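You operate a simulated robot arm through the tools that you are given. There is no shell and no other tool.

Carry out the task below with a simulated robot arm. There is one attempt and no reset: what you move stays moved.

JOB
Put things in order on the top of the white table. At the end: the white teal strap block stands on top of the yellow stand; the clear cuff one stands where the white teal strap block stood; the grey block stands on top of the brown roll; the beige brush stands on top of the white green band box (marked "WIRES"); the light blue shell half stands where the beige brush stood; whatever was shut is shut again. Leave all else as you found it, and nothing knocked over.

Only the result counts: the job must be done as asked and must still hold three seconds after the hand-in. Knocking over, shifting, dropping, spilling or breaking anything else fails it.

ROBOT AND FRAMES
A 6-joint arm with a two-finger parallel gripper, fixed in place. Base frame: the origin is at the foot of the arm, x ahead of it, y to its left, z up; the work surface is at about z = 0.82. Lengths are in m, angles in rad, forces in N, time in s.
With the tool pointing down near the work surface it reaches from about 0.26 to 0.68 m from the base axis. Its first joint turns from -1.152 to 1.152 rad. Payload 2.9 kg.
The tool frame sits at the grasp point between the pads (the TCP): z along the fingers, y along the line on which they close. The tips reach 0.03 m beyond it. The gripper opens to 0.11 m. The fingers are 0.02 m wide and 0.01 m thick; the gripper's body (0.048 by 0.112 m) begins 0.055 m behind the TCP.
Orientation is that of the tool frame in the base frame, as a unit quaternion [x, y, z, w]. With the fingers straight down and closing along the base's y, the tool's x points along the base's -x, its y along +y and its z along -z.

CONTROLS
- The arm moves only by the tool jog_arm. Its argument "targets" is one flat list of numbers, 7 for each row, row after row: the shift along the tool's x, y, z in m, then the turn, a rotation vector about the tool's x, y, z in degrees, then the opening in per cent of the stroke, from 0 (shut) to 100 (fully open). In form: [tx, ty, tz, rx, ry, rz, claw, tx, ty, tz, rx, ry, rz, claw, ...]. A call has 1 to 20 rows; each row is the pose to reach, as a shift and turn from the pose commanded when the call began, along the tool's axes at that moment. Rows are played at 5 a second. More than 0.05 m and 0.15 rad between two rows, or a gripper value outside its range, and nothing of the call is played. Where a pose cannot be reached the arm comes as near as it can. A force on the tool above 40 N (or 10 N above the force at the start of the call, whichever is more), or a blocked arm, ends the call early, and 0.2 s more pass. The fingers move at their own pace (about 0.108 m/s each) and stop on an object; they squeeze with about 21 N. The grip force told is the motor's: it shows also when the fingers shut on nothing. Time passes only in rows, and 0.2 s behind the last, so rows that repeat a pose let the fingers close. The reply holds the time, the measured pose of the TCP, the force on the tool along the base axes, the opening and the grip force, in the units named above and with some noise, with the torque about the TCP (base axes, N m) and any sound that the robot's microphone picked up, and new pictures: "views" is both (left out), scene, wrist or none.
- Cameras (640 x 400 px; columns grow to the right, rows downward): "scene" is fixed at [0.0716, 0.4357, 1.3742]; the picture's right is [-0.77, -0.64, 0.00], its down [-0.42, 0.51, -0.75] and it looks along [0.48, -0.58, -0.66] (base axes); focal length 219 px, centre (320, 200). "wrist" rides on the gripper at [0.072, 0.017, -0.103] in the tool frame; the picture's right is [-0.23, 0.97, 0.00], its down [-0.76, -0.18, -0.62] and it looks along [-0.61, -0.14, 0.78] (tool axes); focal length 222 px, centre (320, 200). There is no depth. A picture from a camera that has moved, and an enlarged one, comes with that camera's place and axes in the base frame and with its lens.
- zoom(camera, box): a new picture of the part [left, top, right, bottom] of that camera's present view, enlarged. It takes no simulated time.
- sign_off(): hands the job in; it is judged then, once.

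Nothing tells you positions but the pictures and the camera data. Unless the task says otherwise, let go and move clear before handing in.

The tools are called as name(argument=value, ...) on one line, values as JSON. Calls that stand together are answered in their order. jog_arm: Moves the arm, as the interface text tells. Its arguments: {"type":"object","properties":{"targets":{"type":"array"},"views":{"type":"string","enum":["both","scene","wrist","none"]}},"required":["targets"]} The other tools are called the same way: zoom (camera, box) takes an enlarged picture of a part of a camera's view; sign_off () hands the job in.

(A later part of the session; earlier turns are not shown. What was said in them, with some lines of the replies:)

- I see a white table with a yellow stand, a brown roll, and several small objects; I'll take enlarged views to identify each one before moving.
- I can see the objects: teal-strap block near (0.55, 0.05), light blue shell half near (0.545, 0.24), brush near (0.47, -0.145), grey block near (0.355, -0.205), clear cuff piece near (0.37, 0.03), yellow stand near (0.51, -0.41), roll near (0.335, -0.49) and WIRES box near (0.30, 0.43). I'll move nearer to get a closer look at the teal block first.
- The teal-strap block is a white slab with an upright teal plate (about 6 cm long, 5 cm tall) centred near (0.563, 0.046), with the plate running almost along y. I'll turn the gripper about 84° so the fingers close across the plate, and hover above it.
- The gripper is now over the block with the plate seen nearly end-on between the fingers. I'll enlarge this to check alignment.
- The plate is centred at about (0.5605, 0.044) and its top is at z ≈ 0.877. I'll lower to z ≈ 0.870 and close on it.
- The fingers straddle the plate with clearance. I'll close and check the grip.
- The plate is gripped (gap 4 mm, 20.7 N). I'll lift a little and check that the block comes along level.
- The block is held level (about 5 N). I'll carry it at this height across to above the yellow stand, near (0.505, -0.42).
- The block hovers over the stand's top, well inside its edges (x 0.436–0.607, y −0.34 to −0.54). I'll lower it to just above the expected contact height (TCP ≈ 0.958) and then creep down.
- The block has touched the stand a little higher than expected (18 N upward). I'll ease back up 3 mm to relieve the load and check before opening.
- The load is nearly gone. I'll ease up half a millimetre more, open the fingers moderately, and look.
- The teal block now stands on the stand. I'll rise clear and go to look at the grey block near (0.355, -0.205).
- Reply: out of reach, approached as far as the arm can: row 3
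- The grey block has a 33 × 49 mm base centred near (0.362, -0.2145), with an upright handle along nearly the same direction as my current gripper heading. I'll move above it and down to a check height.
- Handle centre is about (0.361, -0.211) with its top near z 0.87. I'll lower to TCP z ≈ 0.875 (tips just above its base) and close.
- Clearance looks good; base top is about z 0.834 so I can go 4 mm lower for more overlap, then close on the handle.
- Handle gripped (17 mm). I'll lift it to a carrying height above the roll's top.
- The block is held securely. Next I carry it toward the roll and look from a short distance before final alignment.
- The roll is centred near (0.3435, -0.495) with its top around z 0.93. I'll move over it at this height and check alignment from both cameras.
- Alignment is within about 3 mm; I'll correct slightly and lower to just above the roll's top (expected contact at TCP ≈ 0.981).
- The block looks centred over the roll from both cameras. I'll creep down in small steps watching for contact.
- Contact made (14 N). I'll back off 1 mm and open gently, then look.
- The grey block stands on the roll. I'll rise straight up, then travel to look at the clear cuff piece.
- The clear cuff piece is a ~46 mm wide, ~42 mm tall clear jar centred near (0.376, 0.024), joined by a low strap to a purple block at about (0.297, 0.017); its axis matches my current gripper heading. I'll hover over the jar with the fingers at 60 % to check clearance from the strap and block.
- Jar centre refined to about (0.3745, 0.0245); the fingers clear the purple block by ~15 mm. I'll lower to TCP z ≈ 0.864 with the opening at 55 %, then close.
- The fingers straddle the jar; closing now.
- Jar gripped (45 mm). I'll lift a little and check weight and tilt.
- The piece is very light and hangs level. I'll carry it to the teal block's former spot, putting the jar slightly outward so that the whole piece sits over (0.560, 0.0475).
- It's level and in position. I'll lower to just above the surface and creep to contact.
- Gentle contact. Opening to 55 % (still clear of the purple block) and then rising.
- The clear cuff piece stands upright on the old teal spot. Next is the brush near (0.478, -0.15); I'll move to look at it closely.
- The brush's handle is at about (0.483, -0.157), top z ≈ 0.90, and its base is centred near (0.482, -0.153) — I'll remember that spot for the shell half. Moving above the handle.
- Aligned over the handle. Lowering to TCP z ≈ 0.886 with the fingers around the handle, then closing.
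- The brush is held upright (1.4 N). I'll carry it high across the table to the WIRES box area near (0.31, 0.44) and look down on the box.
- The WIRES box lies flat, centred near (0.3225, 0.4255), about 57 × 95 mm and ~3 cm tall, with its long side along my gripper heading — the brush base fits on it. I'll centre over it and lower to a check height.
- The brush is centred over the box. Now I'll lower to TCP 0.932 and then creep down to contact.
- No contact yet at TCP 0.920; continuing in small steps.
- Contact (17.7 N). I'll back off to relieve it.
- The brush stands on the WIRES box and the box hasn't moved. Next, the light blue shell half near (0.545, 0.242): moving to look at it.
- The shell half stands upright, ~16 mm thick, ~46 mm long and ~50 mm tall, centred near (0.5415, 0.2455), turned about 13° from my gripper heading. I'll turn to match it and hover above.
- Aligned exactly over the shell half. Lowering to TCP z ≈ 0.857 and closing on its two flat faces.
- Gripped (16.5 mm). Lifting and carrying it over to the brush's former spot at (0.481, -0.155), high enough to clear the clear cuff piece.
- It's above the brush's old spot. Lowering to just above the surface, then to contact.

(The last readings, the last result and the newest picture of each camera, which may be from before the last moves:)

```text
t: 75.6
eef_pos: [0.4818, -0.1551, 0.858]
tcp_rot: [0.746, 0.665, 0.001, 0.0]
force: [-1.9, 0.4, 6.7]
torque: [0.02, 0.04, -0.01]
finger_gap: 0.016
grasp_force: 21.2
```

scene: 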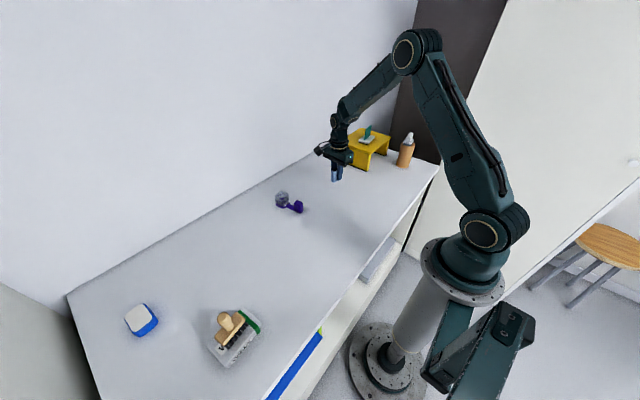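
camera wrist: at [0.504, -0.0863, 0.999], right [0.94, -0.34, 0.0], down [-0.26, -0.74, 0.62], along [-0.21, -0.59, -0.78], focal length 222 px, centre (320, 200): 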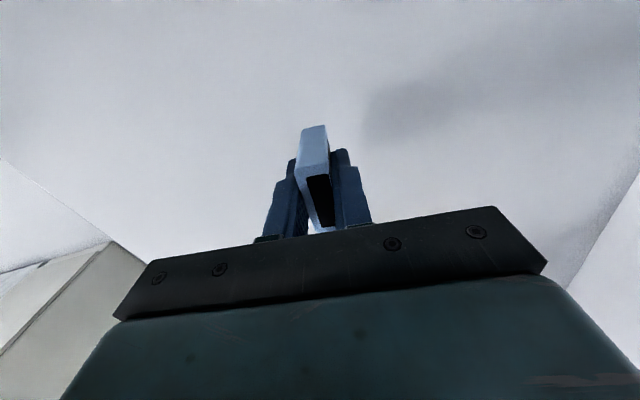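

Gentle contact (6.7 N). Opening and rising clear.

jog_arm(targets=[0, 0, -0.0005, 0, 0, 0, 16, 0, 0, -0.0005, 0, 0, 0, 20, 0, 0, -0.0005, 0, 0, 0, 30, 0, 0, -0.0005, 0, 0, 0, 45, 0, 0, -0.0005, 0, 0, 0, 45, 0, 0, -0.02, 0, 0, 0, 45, 0, 0, -0.05, 0, 0, 0, 50, 0, 0, -0.09, 0, 0, 0, 60, 0, 0, -0.13, 0, 0, 0, 60, 0, 0, -0.16, 0, 0, 0, 60, 0, 0, -0.16, 0, 0, 0, 60])

zoom(camera="wrist", box=[220, 40, 400, 200])

zoom(camera="scene", box=[270, 120, 390, 215])

```text
t: 78.0
eef_pos: [0.481, -0.1525, 1.0179]
tcp_rot: [0.747, 0.665, 0.0, 0.0]
force: [-0.5, 0.3, -0.2]
torque: [-0.02, 0.0, 0.01]
finger_gap: 0.0663
grasp_force: 0.1
camera wrist: at [0.5063, -0.0828, 1.1214], right [0.94, -0.34, 0.0], down [-0.26, -0.74, 0.62], along [-0.21, -0.59, -0.78], focal length 222 px, centre (320, 200)
```

scene: 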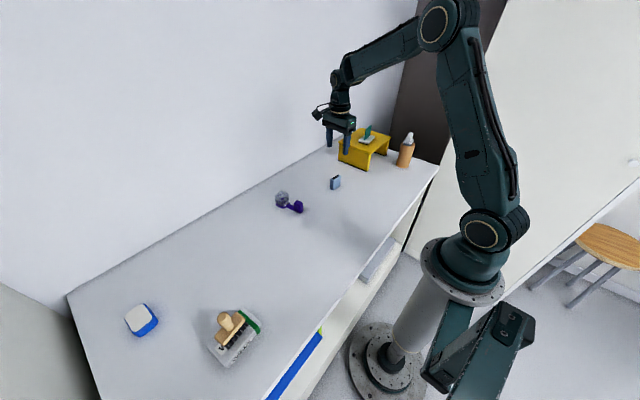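
wrist: 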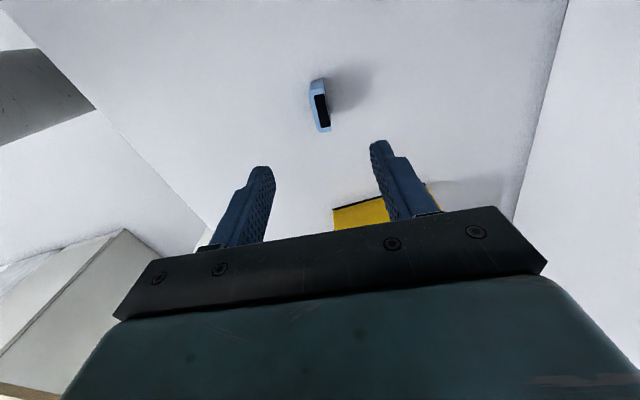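

```text
2.50 times, centred on (310, 120) of wrist
camera zoom: at [0.5063, -0.0828, 1.1214], right [0.94, -0.34, 0.0], down [-0.26, -0.74, 0.62], along [-0.21, -0.59, -0.78], focal length 555 px, centre (345, 400)
```

zoom: 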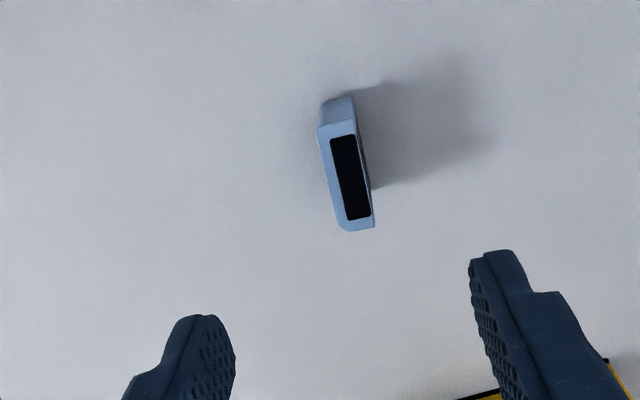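

```text
4.21 times, centred on (330, 168) of scene
camera zoom: at [0.0716, 0.4357, 1.3742], right [-0.77, -0.64, 0.0], down [-0.42, 0.51, -0.75], along [0.48, -0.58, -0.66], focal length 922 px, centre (278, 337)
```

zoom: 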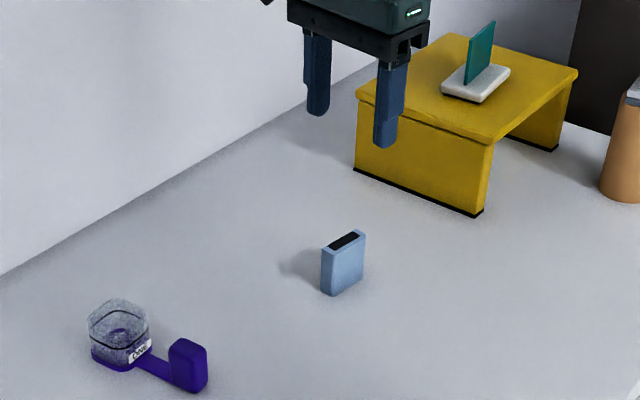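

All five items are placed. I'll move the arm up and back, clear of everything, and take a final look at each placement.

jog_arm(targets=[0.03, 0, -0.04, 0, 0, 0, 60, 0.06, -0.01, -0.08, 0, 0, 0, 80, 0.09, -0.02, -0.12, 0, 0, 0, 100, 0.1, -0.03, -0.16, 0, 0, 0, 100, 0.1, -0.03, -0.16, 0, 0, 0, 100, 0.1, -0.03, -0.16, 0, 0, 0, 100])

zoom(camera="scene", box=[325, 110, 435, 180])

zoom(camera="scene", box=[180, 280, 300, 380])

zoom(camera="scene", box=[260, 165, 360, 225])

```text
refused: row 2 steps farther than a row can; nothing moved
```

```text
5.71 times, centred on (380, 145) of scene
camera zoom: at [0.0716, 0.4357, 1.3742], right [-0.77, -0.64, 0.0], down [-0.42, 0.51, -0.75], along [0.48, -0.58, -0.66], focal length 1251 px, centre (-23, 514)
```

zoom: 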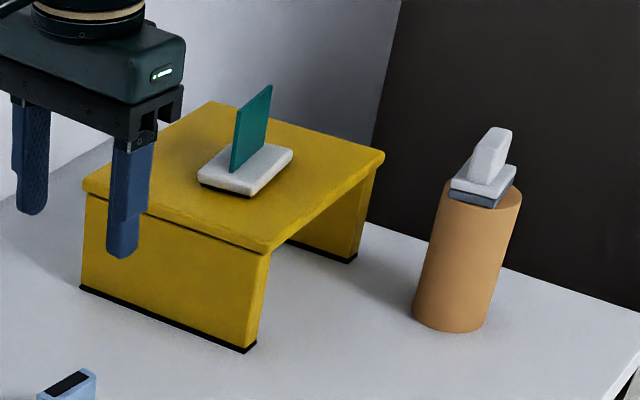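

```text
4.00 times, centred on (240, 330) of scene
camera zoom: at [0.0716, 0.4357, 1.3742], right [-0.77, -0.64, 0.0], down [-0.42, 0.51, -0.75], along [0.48, -0.58, -0.66], focal length 876 px, centre (640, -320)
```

zoom: 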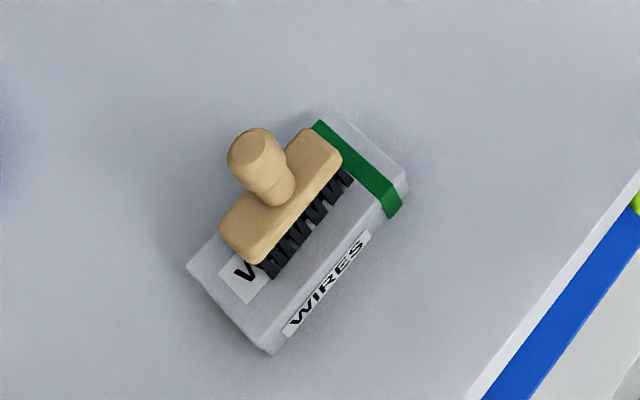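

```text
6.40 times, centred on (310, 195) of scene
camera zoom: at [0.0716, 0.4357, 1.3742], right [-0.77, -0.64, 0.0], down [-0.42, 0.51, -0.75], along [0.48, -0.58, -0.66], focal length 1401 px, centre (384, 232)
```

zoom: 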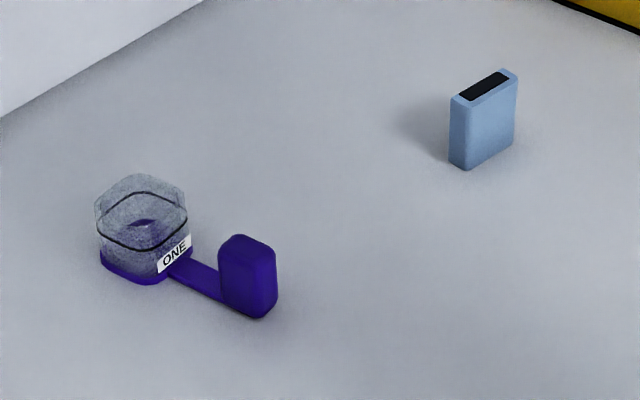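

Everything looks right: the move was refused only for step size. I'll retract with smaller steps and check the whole scene once more.

jog_arm(targets=[0.01, 0, -0.03, 0, 0, 0, 60, 0.02, -0.005, -0.06, 0, 0, 0, 70, 0.03, -0.01, -0.09, 0, 0, 0, 80, 0.04, -0.015, -0.12, 0, 0, 0, 100, 0.05, -0.02, -0.15, 0, 0, 0, 100, 0.05, -0.02, -0.15, 0, 0, 0, 100])

zoom(camera="scene", box=[60, 110, 440, 390])

```text
t: 79.4
eef_pos: [0.4677, -0.103, 1.1691]
tcp_rot: [0.747, 0.665, 0.0, 0.0]
force: [0.2, -0.8, -0.4]
torque: [0.03, 0.03, 0.02]
finger_gap: 0.1101
grasp_force: 0.1
camera wrist: at [0.4923, -0.0324, 1.2724], right [0.94, -0.34, 0.0], down [-0.26, -0.74, 0.62], along [-0.21, -0.59, -0.78], focal length 222 px, centre (320, 200)
```

scene: 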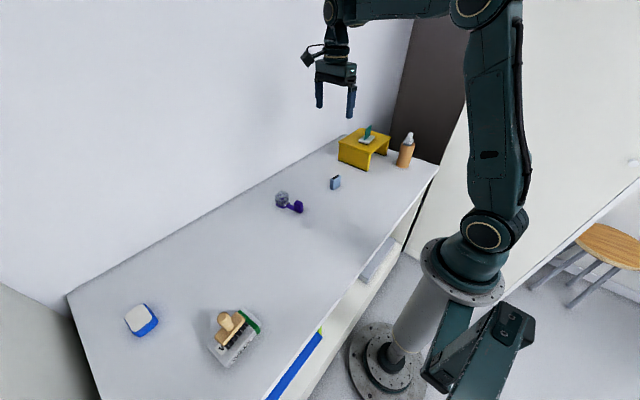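
wrist: 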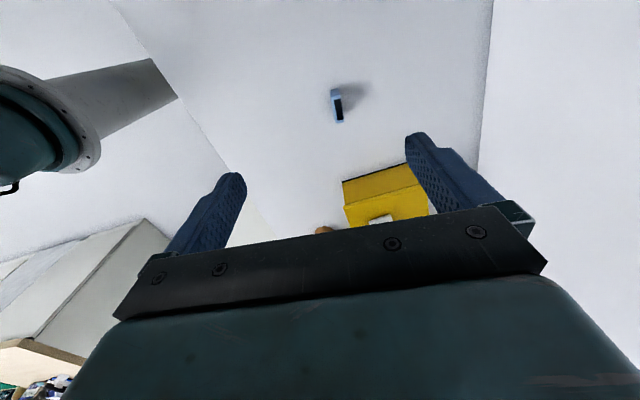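

```text
1.43 times, centred on (250, 250) of scene
camera zoom: at [0.0716, 0.4357, 1.3742], right [-0.77, -0.64, 0.0], down [-0.42, 0.51, -0.75], along [0.48, -0.58, -0.66], focal length 313 px, centre (420, 129)
```

zoom: 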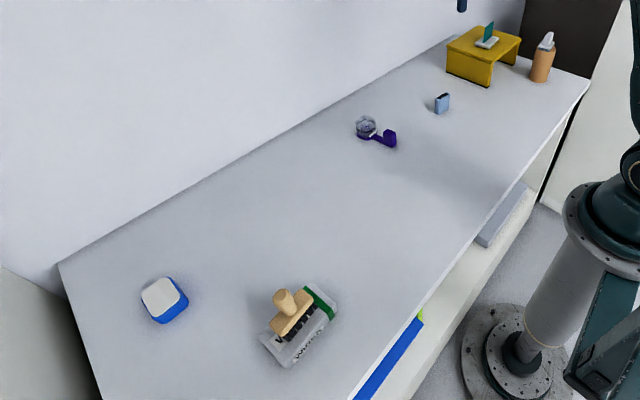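

The five placements hold: the teal block is on the stand, the clear cuff piece is on the teal spot, and the grey block is on the roll. The brush is on the WIRES box and the shell half is on the brush's spot. The arm is clear, and nothing else was moved or opened, so I'm handing in.

sign_off()

```text
The job is handed in.
```

The job is handed in, and all five pieces were standing where you asked in the last pictures:

- **White teal strap block:** on top of the yellow stand, well inside its edges.
- **Clear cuff one:** on the spot where the teal block stood. It has an arm on one side, so I set the jar about 14 mm off that spot (by my estimate) to put the piece as a whole nearer to it.
- **Grey block:** on top of the brown roll, centred to within a few millimetres.
- **Beige brush:** on top of the "WIRES" box. The box did not shift.
- **Light blue shell half:** on the brush's old spot.

I opened nothing, so nothing needed shutting again. I saw nothing else moved or knocked over. The gripper is open and clear of the table. I don't know how the job was judged; the hand-in reply gave no result.
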